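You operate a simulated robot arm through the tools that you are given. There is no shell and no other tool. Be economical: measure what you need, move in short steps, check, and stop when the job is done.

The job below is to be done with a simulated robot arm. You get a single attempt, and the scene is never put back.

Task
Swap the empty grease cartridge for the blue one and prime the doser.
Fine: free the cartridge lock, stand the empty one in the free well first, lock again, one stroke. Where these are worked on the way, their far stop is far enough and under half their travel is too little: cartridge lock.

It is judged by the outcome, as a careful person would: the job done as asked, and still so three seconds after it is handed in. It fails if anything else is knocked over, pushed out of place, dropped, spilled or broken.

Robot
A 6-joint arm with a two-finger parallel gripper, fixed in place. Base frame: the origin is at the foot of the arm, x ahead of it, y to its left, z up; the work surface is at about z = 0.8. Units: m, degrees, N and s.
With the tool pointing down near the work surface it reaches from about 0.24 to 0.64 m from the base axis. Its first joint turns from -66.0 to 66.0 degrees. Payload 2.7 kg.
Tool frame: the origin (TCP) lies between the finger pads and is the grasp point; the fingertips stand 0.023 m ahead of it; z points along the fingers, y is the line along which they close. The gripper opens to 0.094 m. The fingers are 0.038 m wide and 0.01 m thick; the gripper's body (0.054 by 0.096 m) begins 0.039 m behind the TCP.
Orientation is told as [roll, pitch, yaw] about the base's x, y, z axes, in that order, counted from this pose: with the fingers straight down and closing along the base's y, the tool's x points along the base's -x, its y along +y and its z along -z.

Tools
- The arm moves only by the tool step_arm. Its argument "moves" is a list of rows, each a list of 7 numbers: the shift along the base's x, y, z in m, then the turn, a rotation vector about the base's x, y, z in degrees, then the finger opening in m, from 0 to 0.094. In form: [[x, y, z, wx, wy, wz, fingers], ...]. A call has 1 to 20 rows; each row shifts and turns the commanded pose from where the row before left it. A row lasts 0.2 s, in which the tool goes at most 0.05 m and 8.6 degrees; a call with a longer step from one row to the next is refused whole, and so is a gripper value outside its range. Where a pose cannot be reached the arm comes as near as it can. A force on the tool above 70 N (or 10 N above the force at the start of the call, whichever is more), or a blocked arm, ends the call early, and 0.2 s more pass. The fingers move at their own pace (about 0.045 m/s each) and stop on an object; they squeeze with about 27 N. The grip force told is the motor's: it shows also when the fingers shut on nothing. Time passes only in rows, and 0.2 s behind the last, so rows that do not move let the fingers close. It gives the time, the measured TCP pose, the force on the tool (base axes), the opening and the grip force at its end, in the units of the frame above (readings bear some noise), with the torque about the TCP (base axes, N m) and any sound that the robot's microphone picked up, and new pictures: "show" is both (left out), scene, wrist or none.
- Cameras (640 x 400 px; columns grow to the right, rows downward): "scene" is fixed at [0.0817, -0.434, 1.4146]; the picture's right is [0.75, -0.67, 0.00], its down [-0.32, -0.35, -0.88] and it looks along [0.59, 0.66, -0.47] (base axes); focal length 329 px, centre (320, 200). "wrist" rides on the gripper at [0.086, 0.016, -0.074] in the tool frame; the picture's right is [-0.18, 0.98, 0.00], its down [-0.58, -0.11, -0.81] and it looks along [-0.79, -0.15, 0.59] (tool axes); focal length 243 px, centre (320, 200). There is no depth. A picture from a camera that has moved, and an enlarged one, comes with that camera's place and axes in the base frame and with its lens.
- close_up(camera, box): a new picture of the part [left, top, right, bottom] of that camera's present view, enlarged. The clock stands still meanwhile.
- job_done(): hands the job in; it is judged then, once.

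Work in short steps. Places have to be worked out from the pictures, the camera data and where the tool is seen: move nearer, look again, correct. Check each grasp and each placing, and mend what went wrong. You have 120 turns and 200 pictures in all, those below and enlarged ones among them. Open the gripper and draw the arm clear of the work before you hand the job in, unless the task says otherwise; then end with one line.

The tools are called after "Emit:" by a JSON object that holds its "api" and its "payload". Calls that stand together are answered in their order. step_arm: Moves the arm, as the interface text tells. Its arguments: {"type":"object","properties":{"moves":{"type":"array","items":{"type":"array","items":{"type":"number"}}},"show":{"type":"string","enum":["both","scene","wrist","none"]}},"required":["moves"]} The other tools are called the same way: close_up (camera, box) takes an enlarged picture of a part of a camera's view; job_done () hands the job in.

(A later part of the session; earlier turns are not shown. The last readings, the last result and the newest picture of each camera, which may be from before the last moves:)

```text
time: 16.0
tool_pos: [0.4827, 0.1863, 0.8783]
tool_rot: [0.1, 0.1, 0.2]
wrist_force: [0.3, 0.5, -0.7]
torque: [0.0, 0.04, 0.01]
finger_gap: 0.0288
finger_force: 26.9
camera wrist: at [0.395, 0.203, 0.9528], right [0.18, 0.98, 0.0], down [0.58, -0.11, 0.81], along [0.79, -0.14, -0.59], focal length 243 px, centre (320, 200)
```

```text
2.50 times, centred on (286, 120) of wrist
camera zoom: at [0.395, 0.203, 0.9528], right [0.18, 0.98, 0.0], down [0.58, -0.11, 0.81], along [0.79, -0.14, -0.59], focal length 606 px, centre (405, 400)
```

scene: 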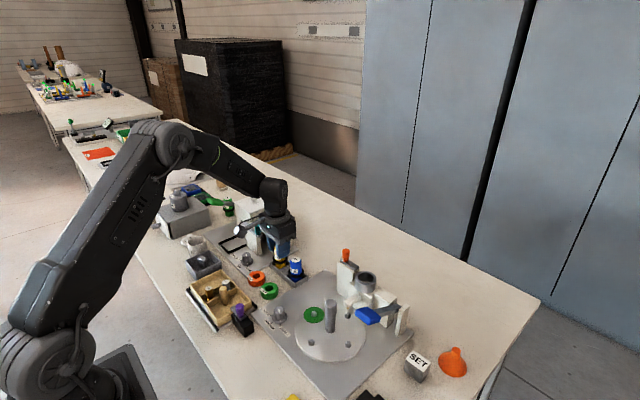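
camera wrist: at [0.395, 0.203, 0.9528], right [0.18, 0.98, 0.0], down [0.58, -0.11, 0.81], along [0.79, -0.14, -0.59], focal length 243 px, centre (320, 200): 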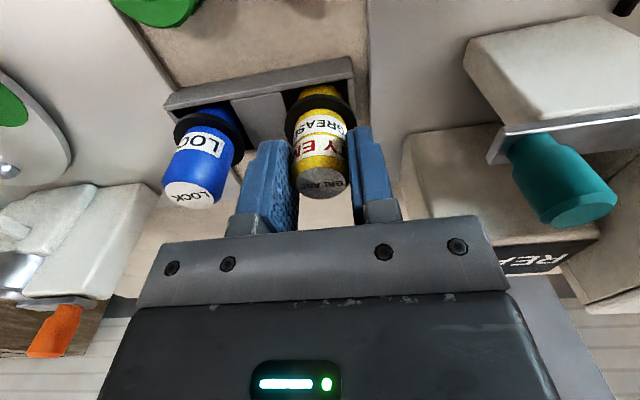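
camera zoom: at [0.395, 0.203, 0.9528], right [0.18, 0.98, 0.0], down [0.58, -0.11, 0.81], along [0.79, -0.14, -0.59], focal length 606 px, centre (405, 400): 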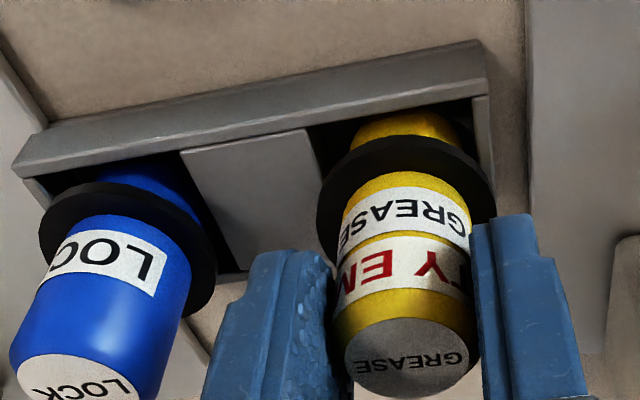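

The nose is inside the well, symmetric with the blue one. I'll continue down until contact.

Emit:
{"api": "step_arm", "payload": {"moves": [[0, 0, -0.003, 0, 0, 0, 0.0], [0, 0, -0.002, 0, 0, 0, 0.0], [0, 0, -0.002, 0, 0, 0, 0.0]], "show": "scene"}}

Emit:
{"api": "close_up", "payload": {"camera": "scene", "box": [260, 235, 324, 295]}}

```text
time: 16.8
tool_pos: [0.4833, 0.186, 0.8727]
tool_rot: [0.2, -0.1, 0.2]
wrist_force: [-1.5, -3.2, 16.8]
torque: [-0.35, 0.09, 0.01]
finger_gap: 0.0289
finger_force: 26.8
```

scene: 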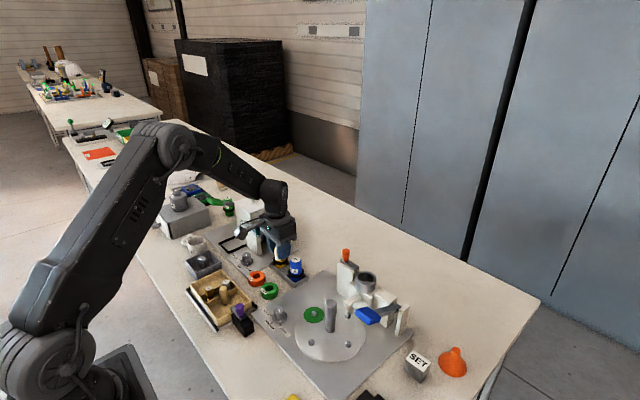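

```text
6.67 times, centred on (292, 265) of scene
camera zoom: at [0.0814, -0.4342, 1.4146], right [0.75, -0.67, 0.0], down [-0.32, -0.35, -0.88], along [0.59, 0.66, -0.47], focal length 2193 px, centre (507, -233)
```

zoom: 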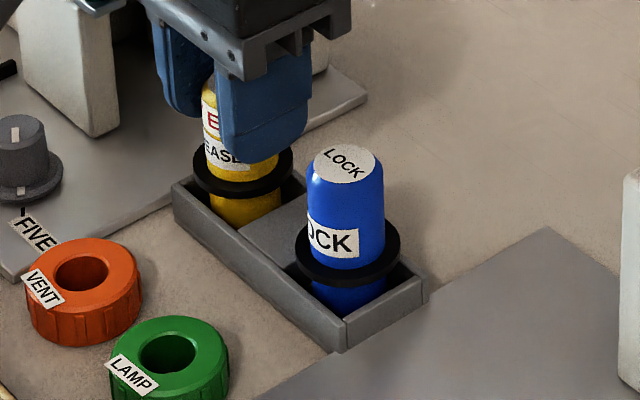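

Seated (17 N at z=0.873, as expected). I'll release and lift.

Emit:
{"api": "step_arm", "payload": {"moves": [[0, 0, 0.001, 0, 0, 0, 0.035], [0, 0, 0, 0, 0, 0, 0.046], [0, 0, 0, 0, 0, 0, 0.046], [0, 0, 0.02, 0, 0, 0, 0.046], [0, 0, 0.04, 0, 0, 0, 0.046], [-0.01, -0.015, 0.045, 0, 0, 0, 0.05], [0, -0.045, 0, 0, 0, 0, 0.05], [0, 0, 0, 0, 0, 0, 0.05]]}}

Emit:
{"api": "close_up", "payload": {"camera": "scene", "box": [260, 235, 324, 295]}}

Emit:
{"api": "close_up", "payload": {"camera": "wrist", "box": [200, 0, 456, 160]}}

```text
time: 18.6
tool_pos: [0.475, 0.1255, 0.9774]
tool_rot: [0.1, 0.2, 0.3]
wrist_force: [0.7, -0.7, -0.2]
torque: [0.0, -0.03, 0.01]
finger_gap: 0.0501
finger_force: 0.0
camera wrist: at [0.3861, 0.1425, 1.0515], right [0.18, 0.98, 0.0], down [0.58, -0.11, 0.81], along [0.79, -0.14, -0.59], focal length 243 px, centre (320, 200)
```

scene: 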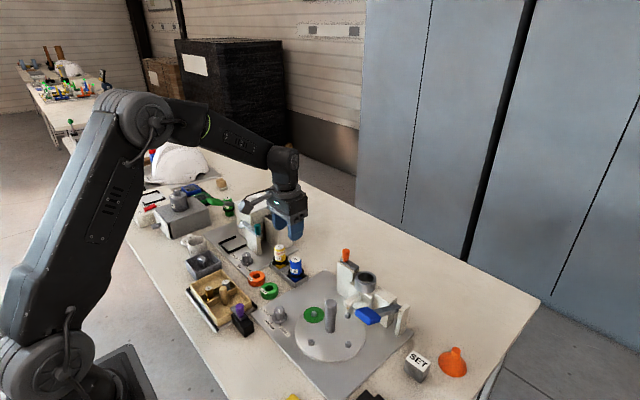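
wrist: 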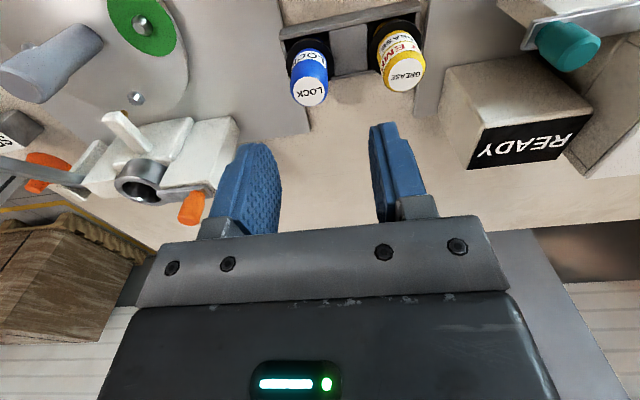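

```text
6.67 times, centred on (292, 265) of scene
camera zoom: at [0.0817, -0.434, 1.4146], right [0.75, -0.67, 0.0], down [-0.32, -0.35, -0.88], along [0.59, 0.66, -0.47], focal length 2193 px, centre (507, -233)
```

zoom: 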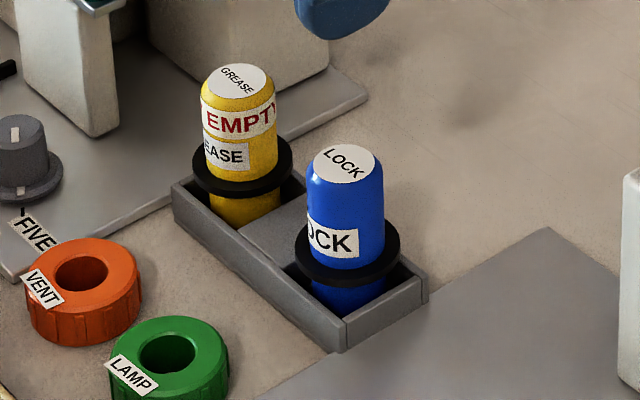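

```text
2.50 times, centred on (328, 80) of wrist
camera zoom: at [0.3861, 0.1425, 1.0515], right [0.18, 0.98, 0.0], down [0.58, -0.11, 0.81], along [0.79, -0.14, -0.59], focal length 606 px, centre (300, 500)
```

zoom: 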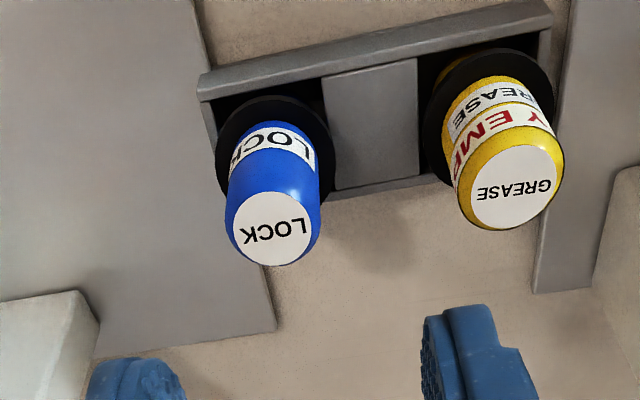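

The yellow one stands properly in the free well. Blue measured at about (0.4825,0.116); I'll align and descend to the same relative grip height.

Emit:
{"api": "step_arm", "payload": {"moves": [[0.008, -0.009, 0, 0, 0, 0, 0.046], [0, 0, -0.04, 0, 0, 0, 0.046], [0, 0, -0.03, 0, 0, 0, 0.046], [0, 0, -0.02, 0, 0, 0, 0.046], [0, 0, 0, 0, 0, 0, 0.046]]}}

Emit:
{"api": "close_up", "payload": {"camera": "wrist", "box": [200, 60, 456, 220]}}

Emit:
{"api": "close_up", "payload": {"camera": "scene", "box": [260, 235, 324, 295]}}

```text
time: 19.8
tool_pos: [0.4807, 0.1175, 0.8889]
tool_rot: [0.2, 0.2, 0.3]
wrist_force: [0.3, 1.7, 0.0]
torque: [-0.02, -0.01, -0.01]
finger_gap: 0.0461
finger_force: 0.0
camera wrist: at [0.3933, 0.1341, 0.9624], right [0.18, 0.98, 0.0], down [0.58, -0.11, 0.81], along [0.79, -0.14, -0.59], focal length 243 px, centre (320, 200)
```

scene: 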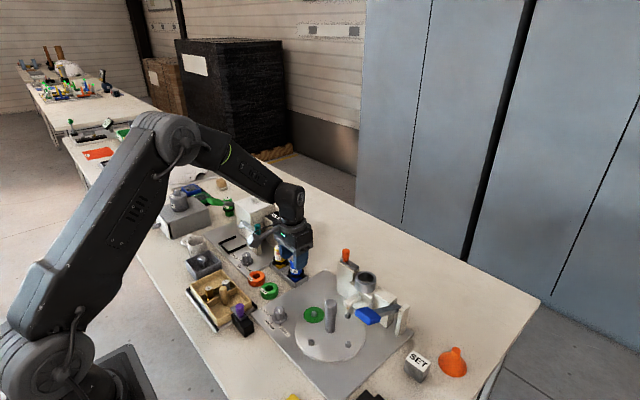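
wrist: 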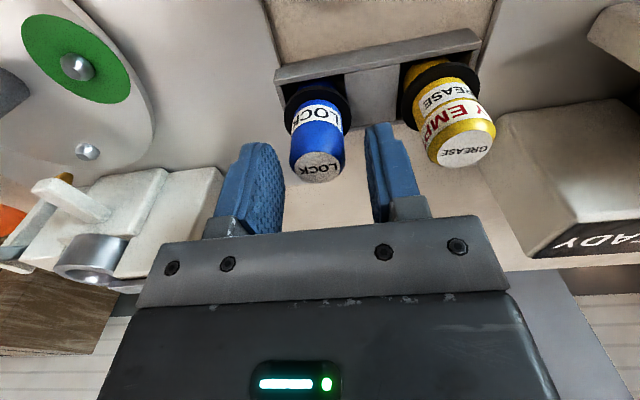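

```text
2.50 times, centred on (328, 140) of wrist
camera zoom: at [0.3933, 0.1341, 0.9624], right [0.18, 0.98, 0.0], down [0.58, -0.11, 0.81], along [0.79, -0.14, -0.59], focal length 606 px, centre (300, 350)
```

zoom: 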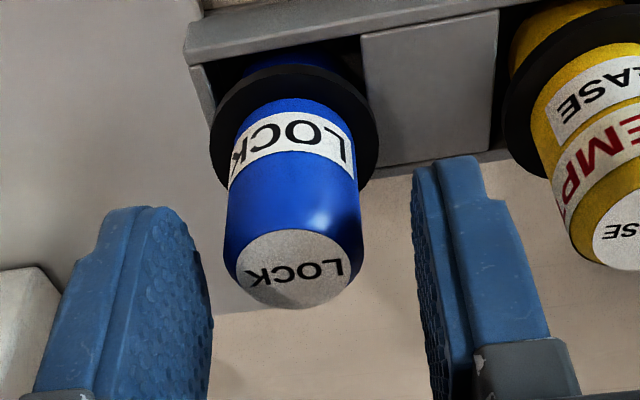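

```text
6.67 times, centred on (292, 265) of scene
camera zoom: at [0.0817, -0.434, 1.4146], right [0.75, -0.67, 0.0], down [-0.32, -0.35, -0.88], along [0.59, 0.66, -0.47], focal length 2193 px, centre (507, -233)
```

zoom: 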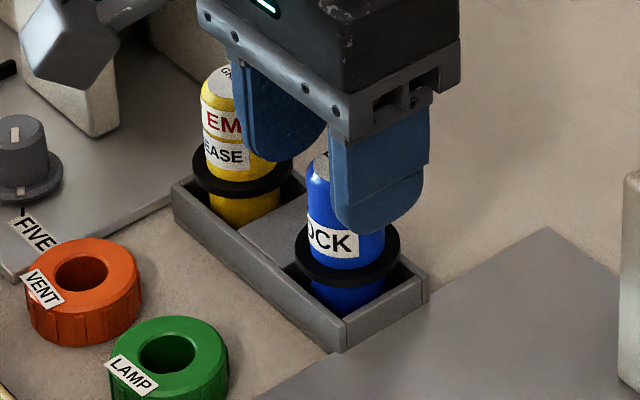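

Emit:
{"api": "step_arm", "payload": {"moves": [[0.001, -0.001, -0.01, 0, 0, 0, 0.046], [0, 0, -0.006, 0, 0, 0, 0.046], [0, 0, 0, 0, 0, 0, 0.03], [0, 0, 0, 0, 0, 0, 0.0], [0, 0, 0, 0, 0, 0, 0.0], [0, 0, 0, 0, 0, 0, 0.0]]}}

```text
time: 21.2
tool_pos: [0.4821, 0.1163, 0.8722]
tool_rot: [0.0, 0.1, 0.2]
wrist_force: [0.5, 0.0, 0.6]
torque: [-0.02, -0.04, -0.01]
finger_gap: 0.0288
finger_force: 27.0
camera wrist: at [0.3945, 0.1335, 0.9467], right [0.18, 0.98, 0.0], down [0.58, -0.11, 0.8], along [0.79, -0.14, -0.59], focal length 243 px, centre (320, 200)
```

scene: 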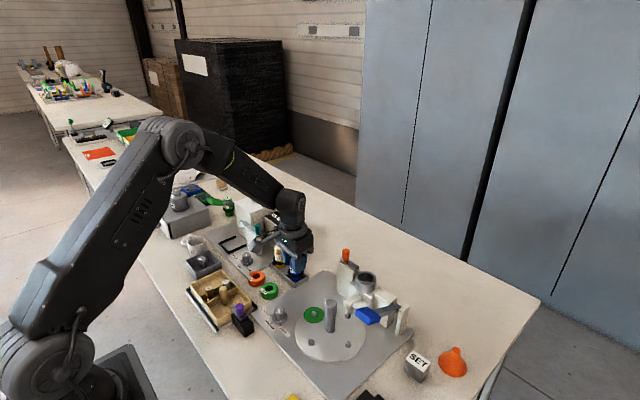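
wrist: 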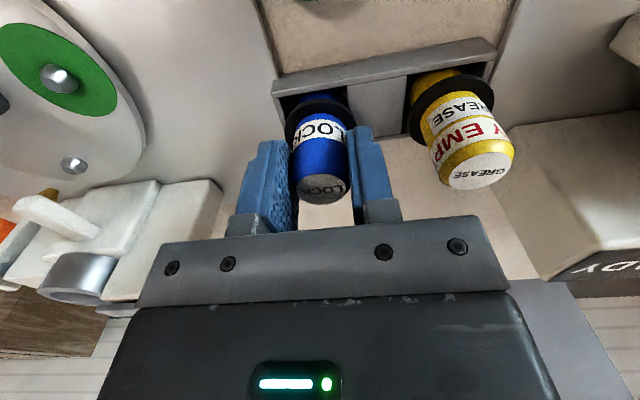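

Gripped identically to the yellow. I'll lift and carry it to above the holder.

Emit:
{"api": "step_arm", "payload": {"moves": [[0, 0, 0.01, 0, 0, 0, 0.0], [0, 0, 0.025, 0, 0, 0, 0.0], [0, 0, 0.04, 0, 0, 0, 0.0], [0, 0, 0.045, 0, 0, 0, 0.0], [0, 0, 0.028, 0, 0, 0, 0.0], [0.0122, -0.0369, 0, 0, 0, 0, 0.0], [0.0122, -0.0369, 0, 0, 0, 0, 0.0], [0.0122, -0.0369, 0, 0, 0, 0, 0.0], [0.0122, -0.0369, 0, 0, 0, 0, 0.0], [0.0122, -0.0367, 0, 0, 0, 0, 0.0], [0, 0, 0, 0, 0, 0, 0.0]]}}

Emit:
{"api": "close_up", "payload": {"camera": "wrist", "box": [160, 0, 480, 200]}}

Emit:
{"api": "close_up", "payload": {"camera": "scene", "box": [290, 190, 450, 290]}}

```text
time: 23.6
tool_pos: [0.5426, -0.0694, 1.0194]
tool_rot: [0.2, 0.2, 0.3]
wrist_force: [0.2, -0.6, -1.3]
torque: [0.01, 0.01, 0.0]
finger_gap: 0.0287
finger_force: 27.1
camera wrist: at [0.4545, -0.0515, 1.0944], right [0.18, 0.98, 0.0], down [0.58, -0.11, 0.8], along [0.79, -0.14, -0.59], focal length 243 px, centre (320, 200)
```

scene: 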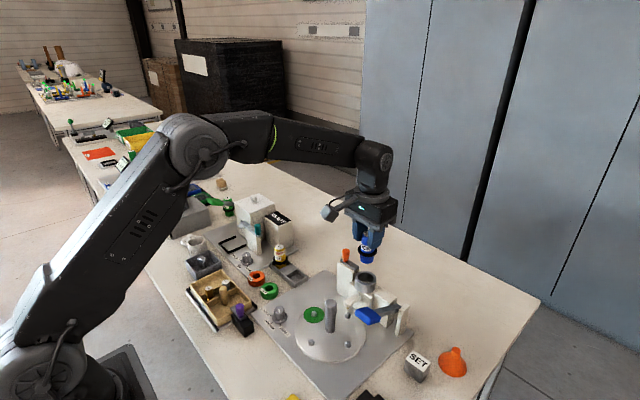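
wrist: 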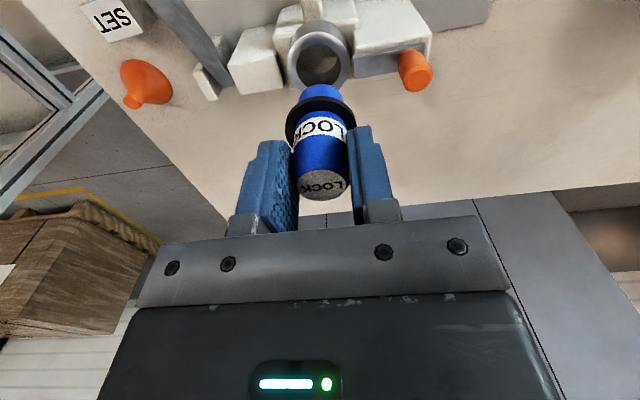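

```text
2.00 times, centred on (320, 100) of wrist
camera zoom: at [0.4545, -0.0515, 1.0944], right [0.18, 0.98, 0.0], down [0.58, -0.11, 0.8], along [0.79, -0.14, -0.59], focal length 485 px, centre (320, 400)
```

zoom: 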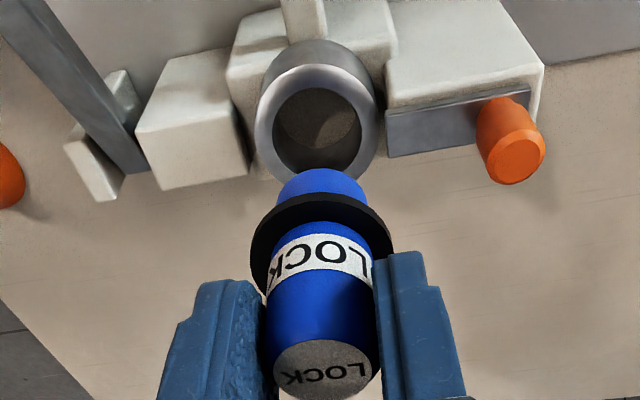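

```text
4.00 times, centred on (370, 240) of scene
camera zoom: at [0.0817, -0.434, 1.4146], right [0.75, -0.67, 0.0], down [-0.32, -0.35, -0.88], along [0.59, 0.66, -0.47], focal length 1316 px, centre (120, 40)
```

zoom: 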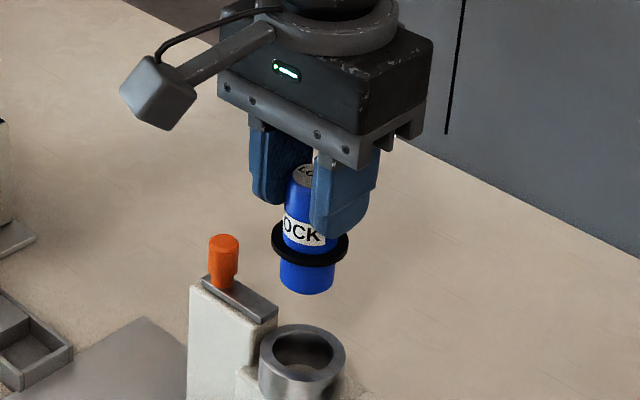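

Aligned the same as when the yellow one came out. I'll lower towards the cup.

Emit:
{"api": "step_arm", "payload": {"moves": [[0.0005, 0.001, -0.03, 0, 0, 0, 0.0], [0, 0, -0.02, 0, 0, 0, 0.0], [0, 0, 0, 0, 0, 0, 0.0]]}}

Emit:
{"api": "close_up", "payload": {"camera": "wrist", "box": [220, 0, 412, 120]}}

Emit:
{"api": "close_up", "payload": {"camera": "scene", "box": [325, 235, 421, 295]}}

```text
time: 24.4
tool_pos: [0.5429, -0.0664, 0.9706]
tool_rot: [0.1, -0.1, 0.2]
wrist_force: [-0.9, 0.3, 6.1]
torque: [0.14, 0.05, 0.05]
finger_gap: 0.0287
finger_force: 26.8
camera wrist: at [0.4551, -0.0493, 1.045], right [0.18, 0.98, 0.0], down [0.58, -0.11, 0.81], along [0.79, -0.14, -0.59], focal length 243 px, centre (320, 200)
```

scene: 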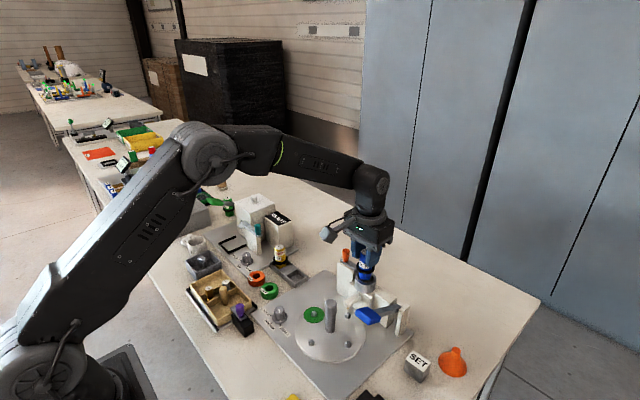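
wrist: 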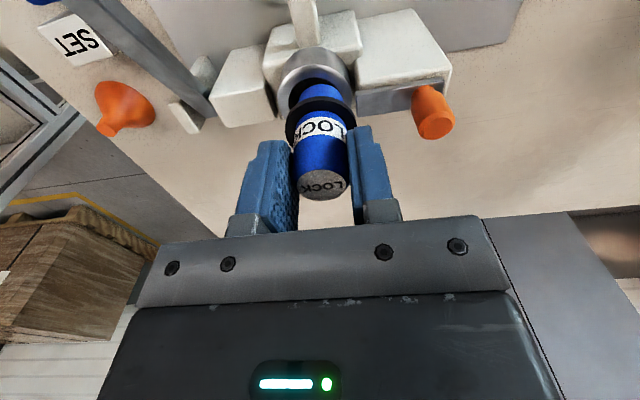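

```text
3.33 times, centred on (316, 60) of wrist
camera zoom: at [0.4551, -0.0493, 1.045], right [0.18, 0.98, 0.0], down [0.58, -0.11, 0.81], along [0.79, -0.14, -0.59], focal length 809 px, centre (333, 667)
```

zoom: 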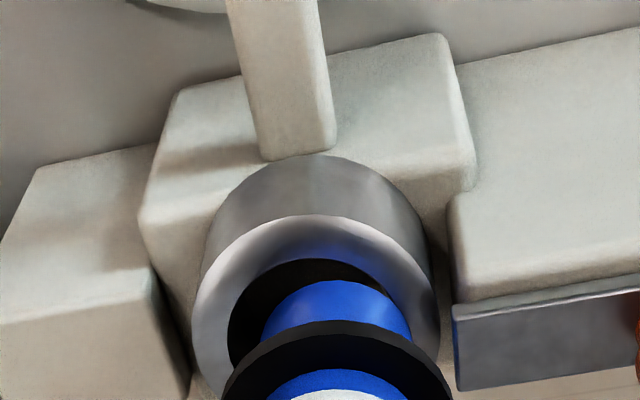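

```text
6.67 times, centred on (373, 265) of scene
camera zoom: at [0.0816, -0.434, 1.4146], right [0.75, -0.67, 0.0], down [-0.32, -0.35, -0.88], along [0.59, 0.66, -0.47], focal length 2193 px, centre (-33, -233)
```

zoom: 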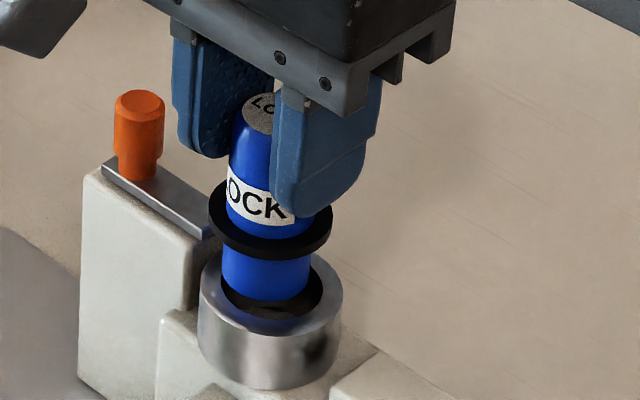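

There is light contact (6 N); the nose sits about 2–3 mm to +y of the hole. I'll raise a little, shift -y, and look again.

Emit:
{"api": "step_arm", "payload": {"moves": [[0, 0, 0.004, 0, 0, 0, 0.0], [0, -0.002, 0, 0, 0, 0, 0.0], [0, 0, 0, 0, 0, 0, 0.0]], "show": "none"}}

Emit:
{"api": "close_up", "payload": {"camera": "wrist", "box": [220, 0, 412, 120]}}

Emit:
{"api": "close_up", "payload": {"camera": "scene", "box": [325, 235, 421, 295]}}

```text
time: 25.2
tool_pos: [0.5433, -0.0688, 0.9745]
tool_rot: [0.1, 0.1, 0.2]
wrist_force: [0.1, 0.1, 0.2]
torque: [0.0, 0.01, -0.01]
finger_gap: 0.0287
finger_force: 26.6
```

```text
3.33 times, centred on (316, 60) of wrist
camera zoom: at [0.4553, -0.0517, 1.0485], right [0.18, 0.98, 0.0], down [0.58, -0.11, 0.8], along [0.79, -0.14, -0.59], focal length 809 px, centre (333, 667)
```

zoom: 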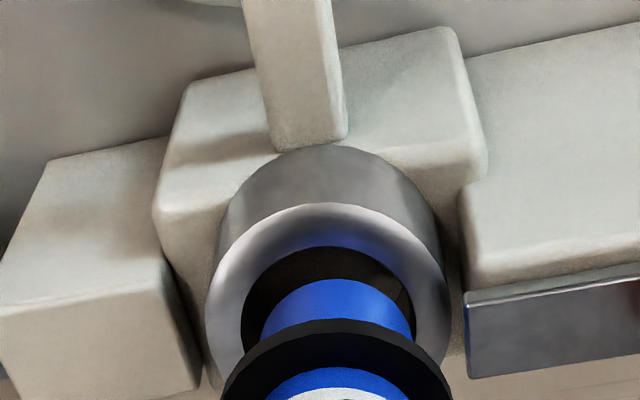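

```text
6.67 times, centred on (373, 265) of scene
camera zoom: at [0.0817, -0.434, 1.4146], right [0.75, -0.67, 0.0], down [-0.32, -0.35, -0.88], along [0.59, 0.66, -0.47], focal length 2193 px, centre (-33, -233)
```

zoom: 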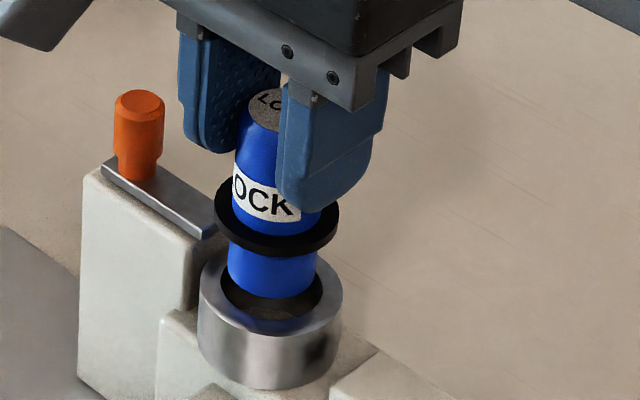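

Now nearly centred; another 1 mm to -y, then lower gently.

Emit:
{"api": "step_arm", "payload": {"moves": [[0, -0.001, -0.004, 0, 0, 0, 0.0], [0, 0, -0.004, 0, 0, 0, 0.0], [0, 0, -0.004, 0, 0, 0, 0.0], [0, 0, -0.004, 0, 0, 0, 0.0], [0, 0, 0, 0, 0, 0, 0.0]], "show": "none"}}

Emit:
{"api": "close_up", "payload": {"camera": "wrist", "box": [220, 0, 412, 120]}}

Emit:
{"api": "close_up", "payload": {"camera": "scene", "box": [325, 235, 421, 295]}}

```text
time: 26.4
tool_pos: [0.5437, -0.0702, 0.9577]
tool_rot: [0.2, 0.1, 0.2]
wrist_force: [0.3, 0.2, 0.1]
torque: [0.01, -0.01, 0.04]
finger_gap: 0.029
finger_force: 27.0
```

```text
3.33 times, centred on (316, 60) of wrist
camera zoom: at [0.4556, -0.053, 1.0325], right [0.18, 0.98, 0.0], down [0.58, -0.11, 0.81], along [0.79, -0.14, -0.59], focal length 809 px, centre (333, 667)
```

zoom: 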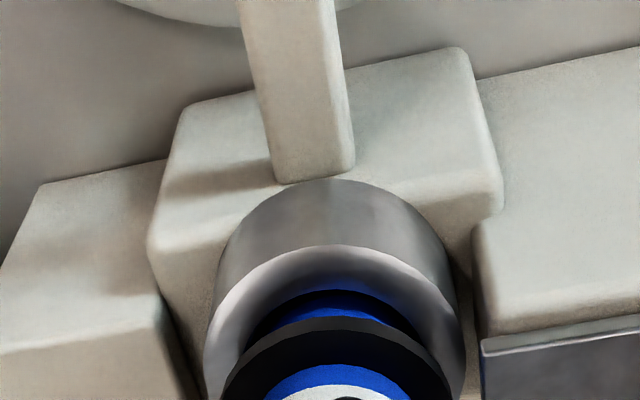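

```text
6.67 times, centred on (373, 265) of scene
camera zoom: at [0.0817, -0.434, 1.4146], right [0.75, -0.67, 0.0], down [-0.32, -0.35, -0.88], along [0.59, 0.66, -0.47], focal length 2193 px, centre (-33, -233)
```

zoom: 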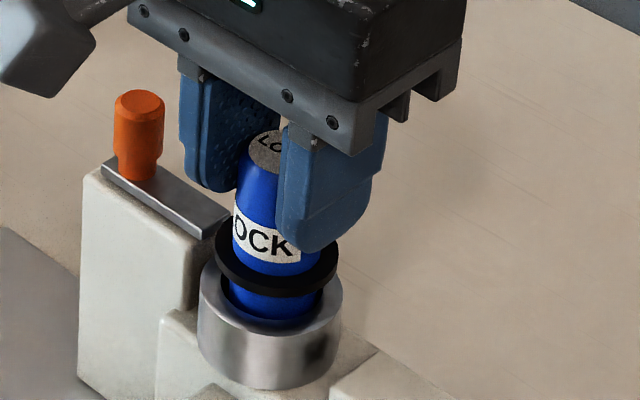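

The nose is in the cup without contact. I'll continue down to seating.

Emit:
{"api": "step_arm", "payload": {"moves": [[0, 0, -0.004, 0, 0, 0, 0.0], [0, 0, -0.004, 0, 0, 0, 0.0], [0, 0, -0.004, 0, 0, 0, 0.0], [0, 0, -0.003, 0, 0, 0, 0.0], [0, 0, 0, 0, 0, 0, 0.0]], "show": "none"}}

Emit:
{"api": "close_up", "payload": {"camera": "scene", "box": [325, 235, 421, 295]}}

```text
time: 27.6
tool_pos: [0.5446, -0.0695, 0.9447]
tool_rot: [0.1, -0.3, 0.1]
wrist_force: [0.0, 0.1, 17.1]
torque: [-0.33, -0.2, -0.03]
finger_gap: 0.0285
finger_force: 27.2
```

```text
6.67 times, centred on (373, 265) of scene
camera zoom: at [0.0814, -0.4339, 1.4147], right [0.75, -0.67, 0.0], down [-0.32, -0.35, -0.88], along [0.59, 0.66, -0.47], focal length 2193 px, centre (-33, -233)
```

zoom: 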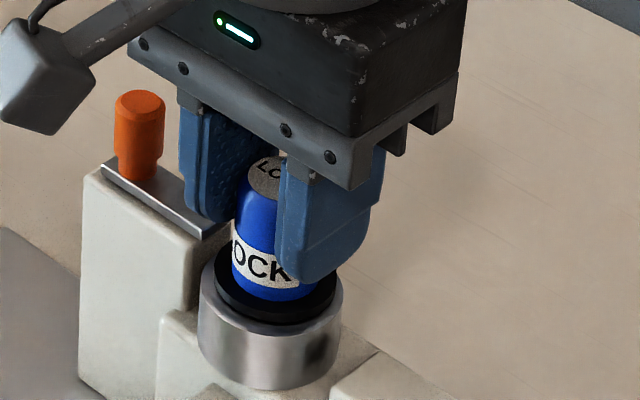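

Contact is off-centre (at +x, −y) and about 2 mm higher than expected. I'll ease up 1 mm, shift (−1, +1.5 mm) and press gently again.

Emit:
{"api": "step_arm", "payload": {"moves": [[0, 0, 0.003, 0, 0, 0, 0.0], [-0.001, 0.0015, 0, 0, 0, 0, 0.0], [0, 0, -0.002, 0, 0, 0, 0.0], [0, 0, -0.002, 0, 0, 0, 0.0], [0, 0, 0, 0, 0, 0, 0.0]], "show": "none"}}

Emit:
{"api": "close_up", "payload": {"camera": "wrist", "box": [220, 30, 412, 150]}}

```text
time: 28.8
tool_pos: [0.5431, -0.0696, 0.9436]
tool_rot: [0.1, 0.0, 0.2]
wrist_force: [-3.7, -4.0, 15.8]
torque: [-0.31, 0.07, -0.09]
finger_gap: 0.0287
finger_force: 26.5
```

```text
3.33 times, centred on (316, 90) of wrist
camera zoom: at [0.4543, -0.0517, 1.0173], right [0.18, 0.98, 0.0], down [0.58, -0.11, 0.81], along [0.79, -0.15, -0.59], focal length 809 px, centre (333, 567)
```

zoom: 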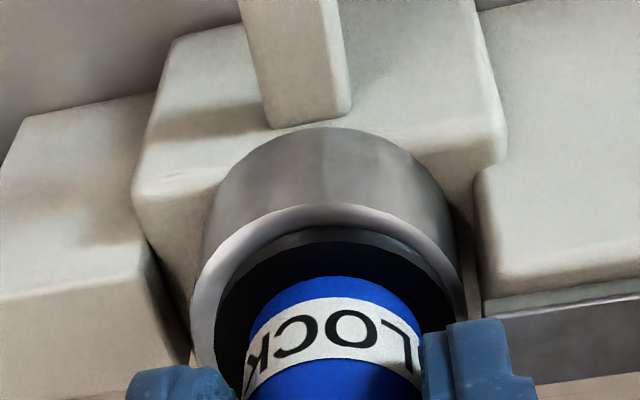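

It now looks seated within the ring. I'll release and lift to inspect.

Emit:
{"api": "step_arm", "payload": {"moves": [[0, 0, 0, 0, 0, 0, 0.035], [0, 0, 0, 0, 0, 0, 0.045], [0, 0, 0.02, 0, 0, 0, 0.045], [0, 0, 0.04, 0, 0, 0, 0.045], [0, 0, 0, 0, 0, 0, 0.045]]}}

Emit:
{"api": "close_up", "payload": {"camera": "wrist", "box": [220, 0, 476, 160]}}

Emit:
{"api": "close_up", "payload": {"camera": "scene", "box": [325, 240, 421, 300]}}

```text
time: 30.0
tool_pos: [0.5411, -0.0697, 1.0015]
tool_rot: [0.1, 0.1, 0.2]
wrist_force: [-0.2, -0.4, 0.4]
torque: [-0.01, -0.03, 0.01]
finger_gap: 0.045
finger_force: 0.0
camera wrist: at [0.4541, -0.0521, 1.0768], right [0.18, 0.98, 0.0], down [0.58, -0.11, 0.8], along [0.79, -0.14, -0.59], focal length 243 px, centre (320, 200)
```

scene: 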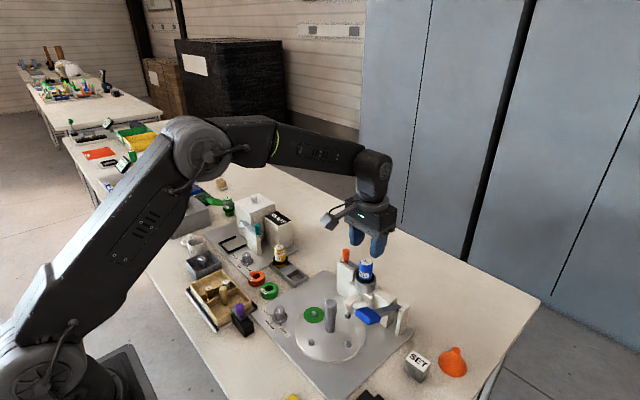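
wrist: 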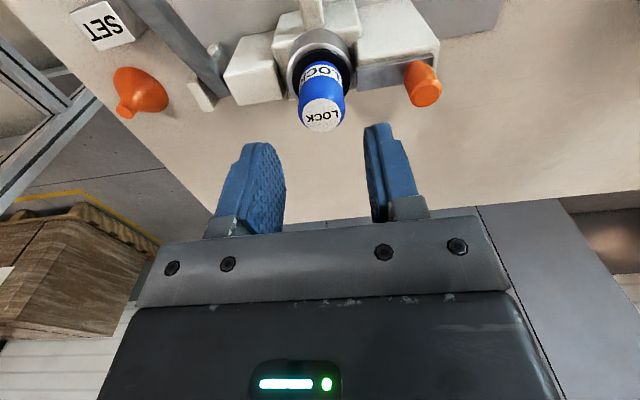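

```text
2.50 times, centred on (348, 80) of wrist
camera zoom: at [0.4541, -0.0521, 1.0768], right [0.18, 0.98, 0.0], down [0.58, -0.11, 0.8], along [0.79, -0.14, -0.59], focal length 606 px, centre (250, 500)
```

zoom: 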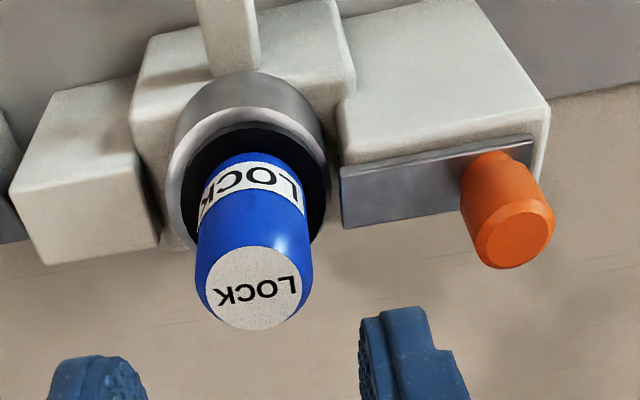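

```text
6.67 times, centred on (373, 270) of scene
camera zoom: at [0.0817, -0.434, 1.4146], right [0.75, -0.67, 0.0], down [-0.32, -0.35, -0.88], along [0.59, 0.66, -0.47], focal length 2193 px, centre (-33, -267)
```

zoom: 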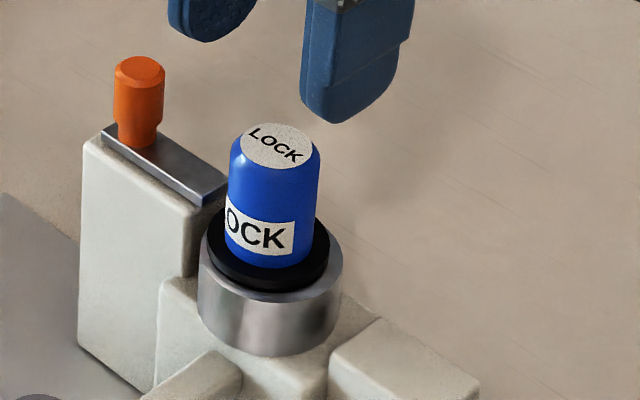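

Blue sits at the same height as the yellow did. Next, re-lock: go over the knob (now y≈-0.005) and grip it.

Emit:
{"api": "step_arm", "payload": {"moves": [[0.002, 0.033, 0, 0, 0, 0, 0.042], [0.002, 0.031, 0, 0, 0, 0, 0.042], [0, 0, -0.03, 0, 0, 0, 0.042], [0, 0, -0.02, 0, 0, 0, 0.042], [0, 0, -0.012, 0, 0, 0, 0.042], [0, 0, 0, 0, 0, 0, 0.02], [0, 0, 0, 0, 0, 0, 0.0], [0, 0, 0, 0, 0, 0, 0.0], [0, 0, 0, 0, 0, 0, 0.0]]}}

```text
time: 32.0
tool_pos: [0.545, -0.0038, 0.9394]
tool_rot: [0.1, 0.2, 0.2]
wrist_force: [-0.9, -2.4, -3.5]
torque: [-0.64, -0.22, 0.03]
finger_gap: 0.0171
finger_force: 44.8
camera wrist: at [0.458, 0.0123, 1.0146], right [0.18, 0.98, 0.0], down [0.58, -0.11, 0.8], along [0.79, -0.15, -0.59], focal length 243 px, centre (320, 200)
```

scene: 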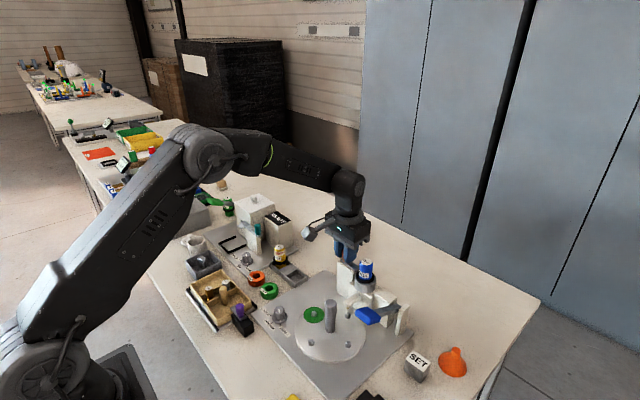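
wrist: 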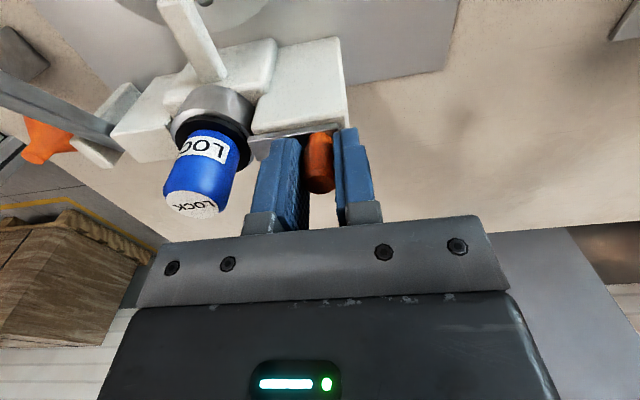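

Knob gripped. I'll push it toward −y to the lock stop.

Emit:
{"api": "step_arm", "payload": {"moves": [[0, -0.004, 0, 0, 0, 0, 0.0], [0, -0.004, 0, 0, 0, 0, 0.0], [0, -0.003, 0, 0, 0, 0, 0.0], [0, -0.002, 0, 0, 0, 0, 0.0]]}}

Emit:
{"api": "close_up", "payload": {"camera": "wrist", "box": [140, 60, 380, 210]}}

Emit:
{"api": "close_up", "payload": {"camera": "scene", "box": [325, 240, 421, 300]}}

```text
time: 33.0
tool_pos: [0.545, -0.0156, 0.9389]
tool_rot: [0.2, 0.2, 0.2]
wrist_force: [-10.1, 11.4, -0.4]
torque: [-0.5, -0.52, 0.03]
finger_gap: 0.017
finger_force: 44.8
camera wrist: at [0.458, 0.0012, 1.0147], right [0.18, 0.98, 0.0], down [0.58, -0.11, 0.8], along [0.79, -0.14, -0.6], focal length 243 px, centre (320, 200)
```

scene: 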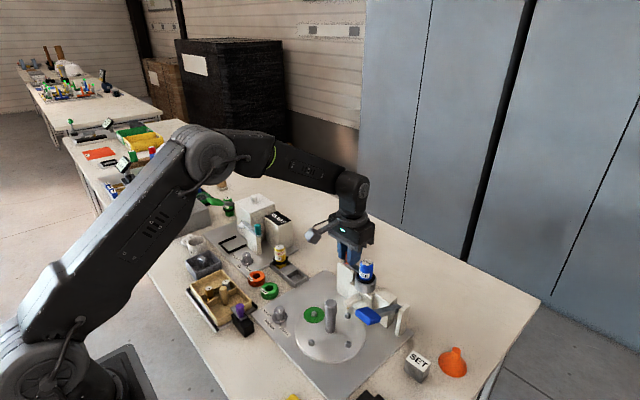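
wrist: 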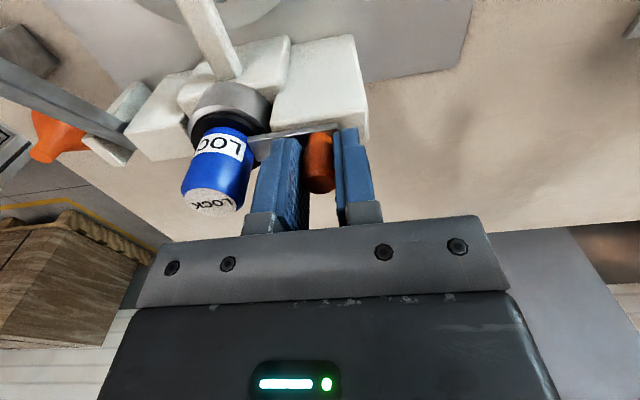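

```text
2.67 times, centred on (260, 135) of wrist
camera zoom: at [0.458, 0.0012, 1.0147], right [0.18, 0.98, 0.0], down [0.58, -0.11, 0.8], along [0.79, -0.14, -0.6], focal length 647 px, centre (480, 373)
```

zoom: 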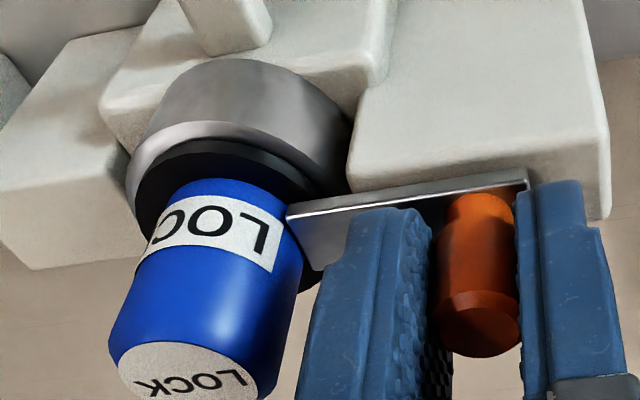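

```text
6.67 times, centred on (373, 270) of scene
camera zoom: at [0.0814, -0.4337, 1.4148], right [0.75, -0.67, 0.0], down [-0.32, -0.35, -0.88], along [0.59, 0.66, -0.47], focal length 2193 px, centre (-33, -267)
```

zoom: 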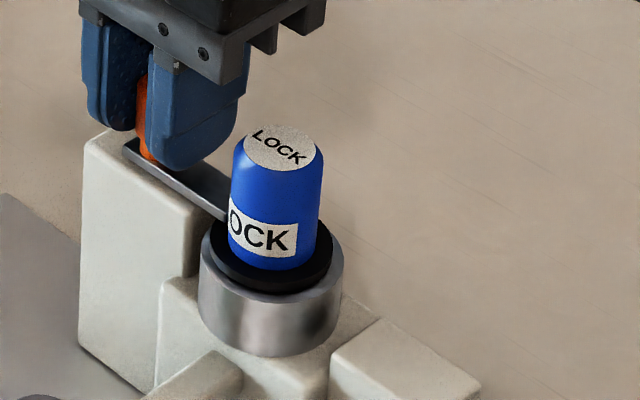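

Bar is back in its original locked position over the collar. I'll release, rise, and inspect.

Emit:
{"api": "step_arm", "payload": {"moves": [[0, 0, 0, 0, 0, 0, 0.03], [0, 0, 0, 0, 0, 0, 0.038], [0, 0.0, 0.02, 0, 0, 0, 0.038], [0, 0, 0.045, 0, 0, 0, 0.038], [-0.03, -0.02, 0.03, 0, 0, 0, 0.03], [0, 0, 0, 0, 0, 0, 0.0]]}}

Emit:
{"api": "close_up", "payload": {"camera": "wrist", "box": [160, 0, 480, 200]}}

Emit:
{"api": "close_up", "payload": {"camera": "scene", "box": [325, 250, 437, 340]}}

```text
time: 34.4
tool_pos: [0.5154, -0.0382, 1.0339]
tool_rot: [0.2, 0.1, 0.1]
wrist_force: [-0.6, 0.3, 0.0]
torque: [0.01, 0.0, -0.02]
finger_gap: 0.0
finger_force: 4.4
camera wrist: at [0.4273, -0.0205, 1.1088], right [0.18, 0.98, 0.0], down [0.58, -0.11, 0.8], along [0.79, -0.14, -0.59], focal length 243 px, centre (320, 200)
```

scene: 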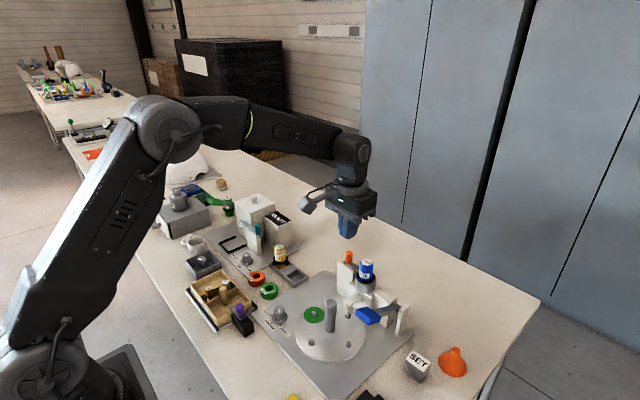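
wrist: 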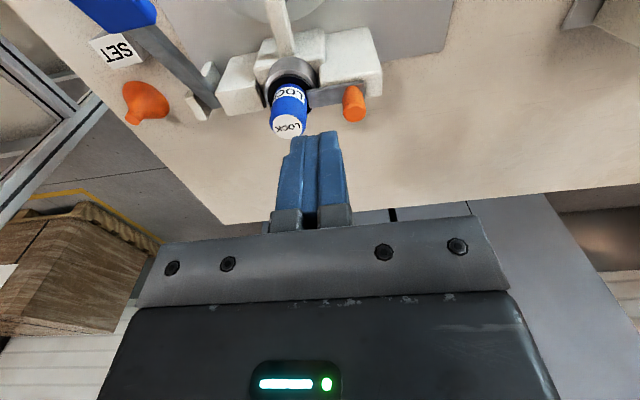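

```text
2.00 times, centred on (320, 100) of wrist
camera zoom: at [0.4273, -0.0205, 1.1088], right [0.18, 0.98, 0.0], down [0.58, -0.11, 0.8], along [0.79, -0.14, -0.59], focal length 485 px, centre (320, 400)
```

zoom: 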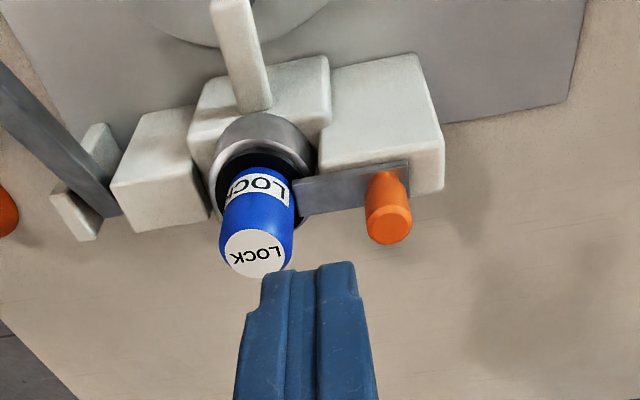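

```text
4.44 times, centred on (381, 295) of scene
camera zoom: at [0.0817, -0.434, 1.4146], right [0.75, -0.67, 0.0], down [-0.32, -0.35, -0.88], along [0.59, 0.66, -0.47], focal length 1462 px, centre (49, -222)
```

zoom: 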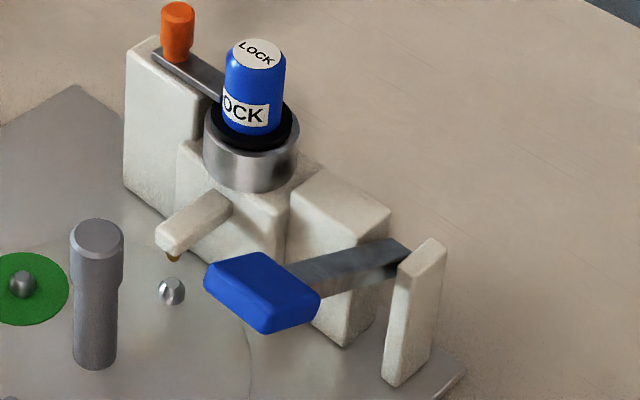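

Blue cartridge is in and locked. Next is the blue-handled lever, paddle estimated at about (0.449,-0.158,0.92); I'll go above it for a look.

Emit:
{"api": "step_arm", "payload": {"moves": [[-0.016, -0.03, 0.01, 0, 0, 0, 0.0], [-0.0165, -0.03, 0, 0, 0, 0, 0.0], [-0.0165, -0.03, 0, 0, 0, 0, 0.0], [-0.0165, -0.03, 0, 0, 0, 0, 0.0], [0, 0, 0, 0, 0, 0, 0.0]]}}

Emit:
{"api": "close_up", "payload": {"camera": "wrist", "box": [160, 0, 480, 200]}}

Emit:
{"api": "close_up", "payload": {"camera": "scene", "box": [290, 200, 450, 350]}}

```text
time: 35.6
tool_pos: [0.4495, -0.1578, 1.0448]
tool_rot: [0.1, 0.0, 0.2]
wrist_force: [0.2, 0.2, 0.0]
torque: [0.01, -0.01, -0.02]
finger_gap: 0.0
finger_force: 26.7
camera wrist: at [0.3625, -0.1413, 1.1196], right [0.18, 0.98, 0.0], down [0.58, -0.11, 0.81], along [0.79, -0.14, -0.59], focal length 243 px, centre (320, 200)
```

scene: 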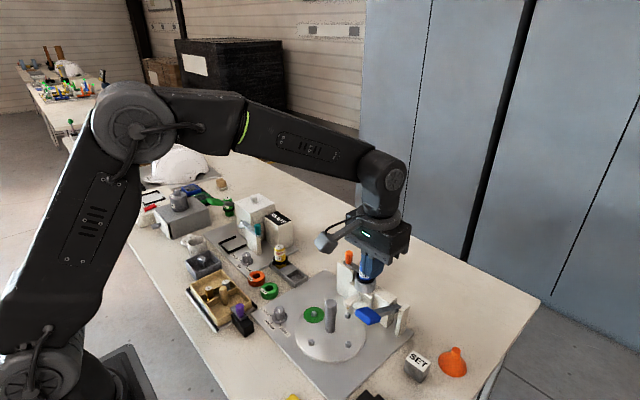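
wrist: 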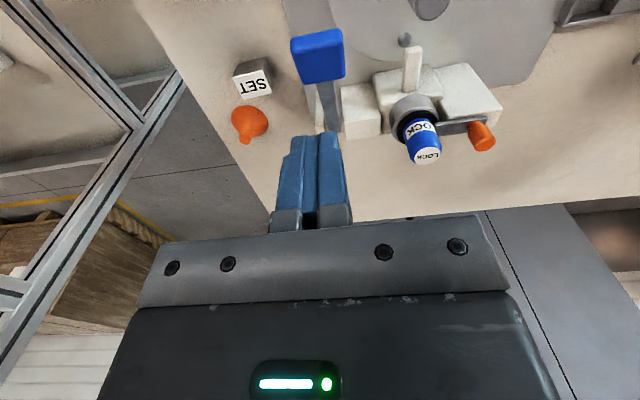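

```text
2.00 times, centred on (320, 100) of wrist
camera zoom: at [0.3625, -0.1413, 1.1196], right [0.18, 0.98, 0.0], down [0.58, -0.11, 0.81], along [0.79, -0.14, -0.59], focal length 485 px, centre (320, 400)
```

zoom: 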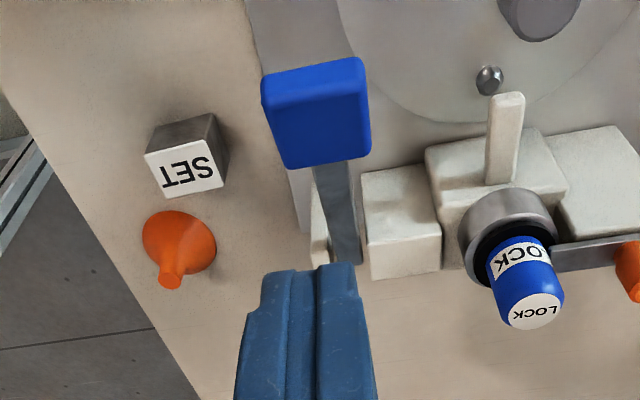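

```text
2.67 times, centred on (370, 275) of scene
camera zoom: at [0.0817, -0.434, 1.4146], right [0.75, -0.67, 0.0], down [-0.32, -0.35, -0.88], along [0.59, 0.66, -0.47], focal length 877 px, centre (187, 0)
```

zoom: 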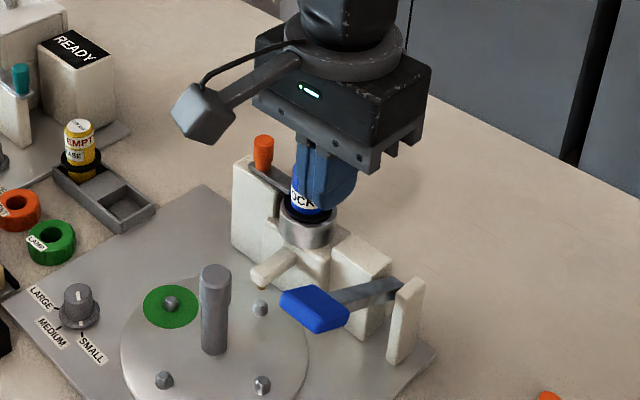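

Paddle top spans about x 0.432–0.464, y≈-0.157, z≈0.915. I'll approach with closed fingers down to just above it.

Emit:
{"api": "step_arm", "payload": {"moves": [[-0.001, 0, -0.035, 0, 0, 0, 0.0], [0, 0, -0.03, 0, 0, 0, 0.0], [0, 0, -0.02, 0, 0, 0, 0.0], [0, 0, 0, 0, 0, 0, 0.0]]}}

Emit:
{"api": "close_up", "payload": {"camera": "scene", "box": [330, 230, 442, 330]}}

Emit:
{"api": "close_up", "payload": {"camera": "wrist", "box": [220, 40, 476, 200]}}

```text
time: 36.6
tool_pos: [0.4493, -0.1579, 0.9596]
tool_rot: [0.1, 0.0, 0.2]
wrist_force: [0.1, 1.2, -0.9]
torque: [-0.01, -0.03, -0.01]
finger_gap: 0.0
finger_force: 26.8
camera wrist: at [0.3616, -0.1405, 1.0343], right [0.18, 0.98, 0.0], down [0.58, -0.11, 0.8], along [0.79, -0.14, -0.59], focal length 243 px, centre (320, 200)
```

scene: 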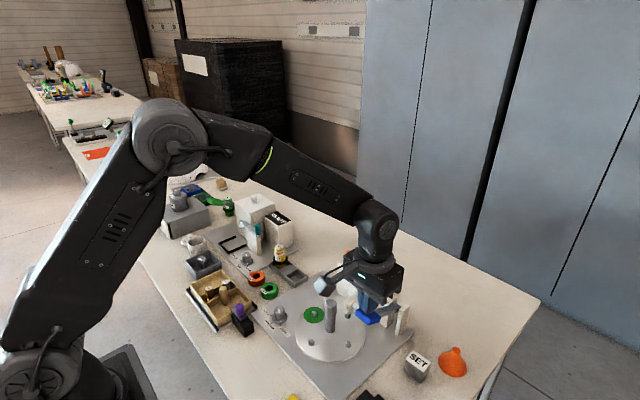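
wrist: 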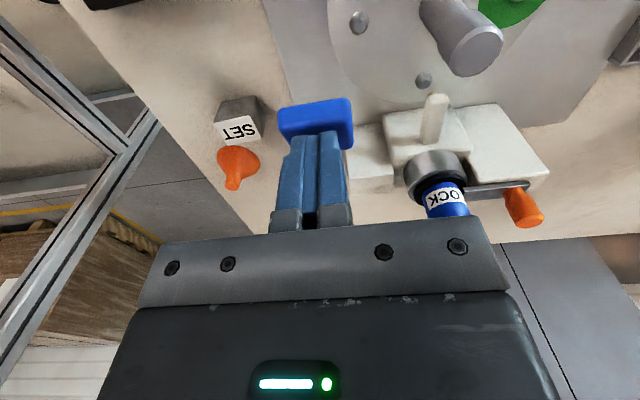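

```text
4.00 times, centred on (386, 280) of scene
camera zoom: at [0.0817, -0.434, 1.4146], right [0.75, -0.67, 0.0], down [-0.32, -0.35, -0.88], along [0.59, 0.66, -0.47], focal length 1316 px, centre (56, -120)
```

zoom: 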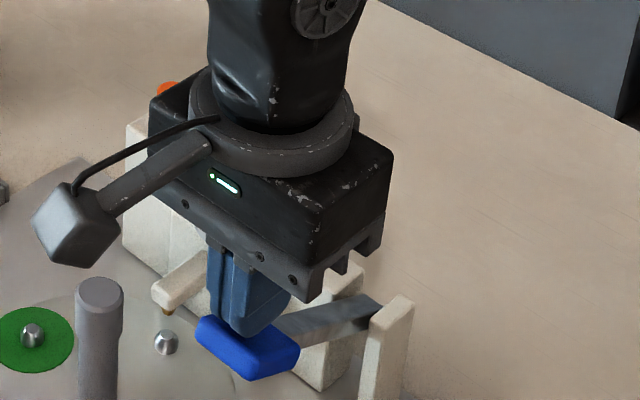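

```text
2.50 times, centred on (348, 120) of wrist
camera zoom: at [0.3616, -0.1405, 1.0343], right [0.18, 0.98, 0.0], down [0.58, -0.11, 0.8], along [0.79, -0.14, -0.59], focal length 606 px, centre (250, 400)
```

zoom: 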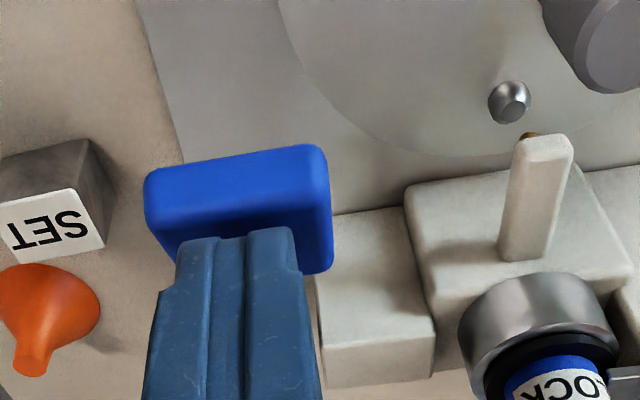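

Fingertips are just over the paddle. I'll press down in small steps and watch the force.

Emit:
{"api": "step_arm", "payload": {"moves": [[-0.004, 0, -0.008, 0, 0, 0, 0.0], [0, 0, -0.008, 0, 0, 0, 0.0], [0, 0, -0.006, 0, 0, 0, 0.0], [0, 0, -0.006, 0, 0, 0, 0.0]], "show": "none"}}

Emit:
{"api": "close_up", "payload": {"camera": "scene", "box": [330, 230, 442, 330]}}

```text
time: 37.6
tool_pos: [0.4445, -0.1573, 0.9313]
tool_rot: [0.2, 0.2, 0.2]
wrist_force: [0.0, 0.1, 1.2]
torque: [-0.01, 0.06, 0.03]
finger_gap: 0.0001
finger_force: 26.7
```

```text
4.00 times, centred on (386, 280) of scene
camera zoom: at [0.0817, -0.434, 1.4146], right [0.75, -0.67, 0.0], down [-0.32, -0.35, -0.88], along [0.59, 0.66, -0.47], focal length 1316 px, centre (56, -120)
```

zoom: 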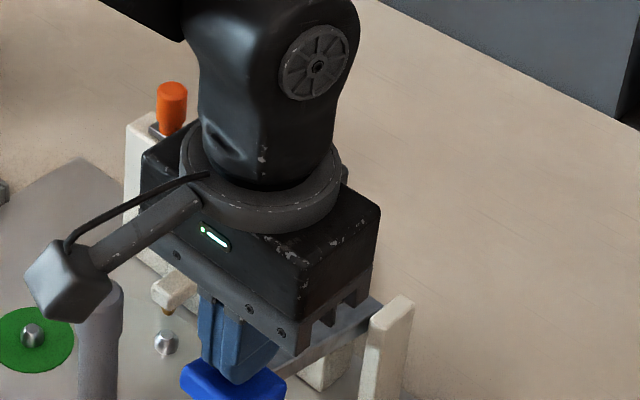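

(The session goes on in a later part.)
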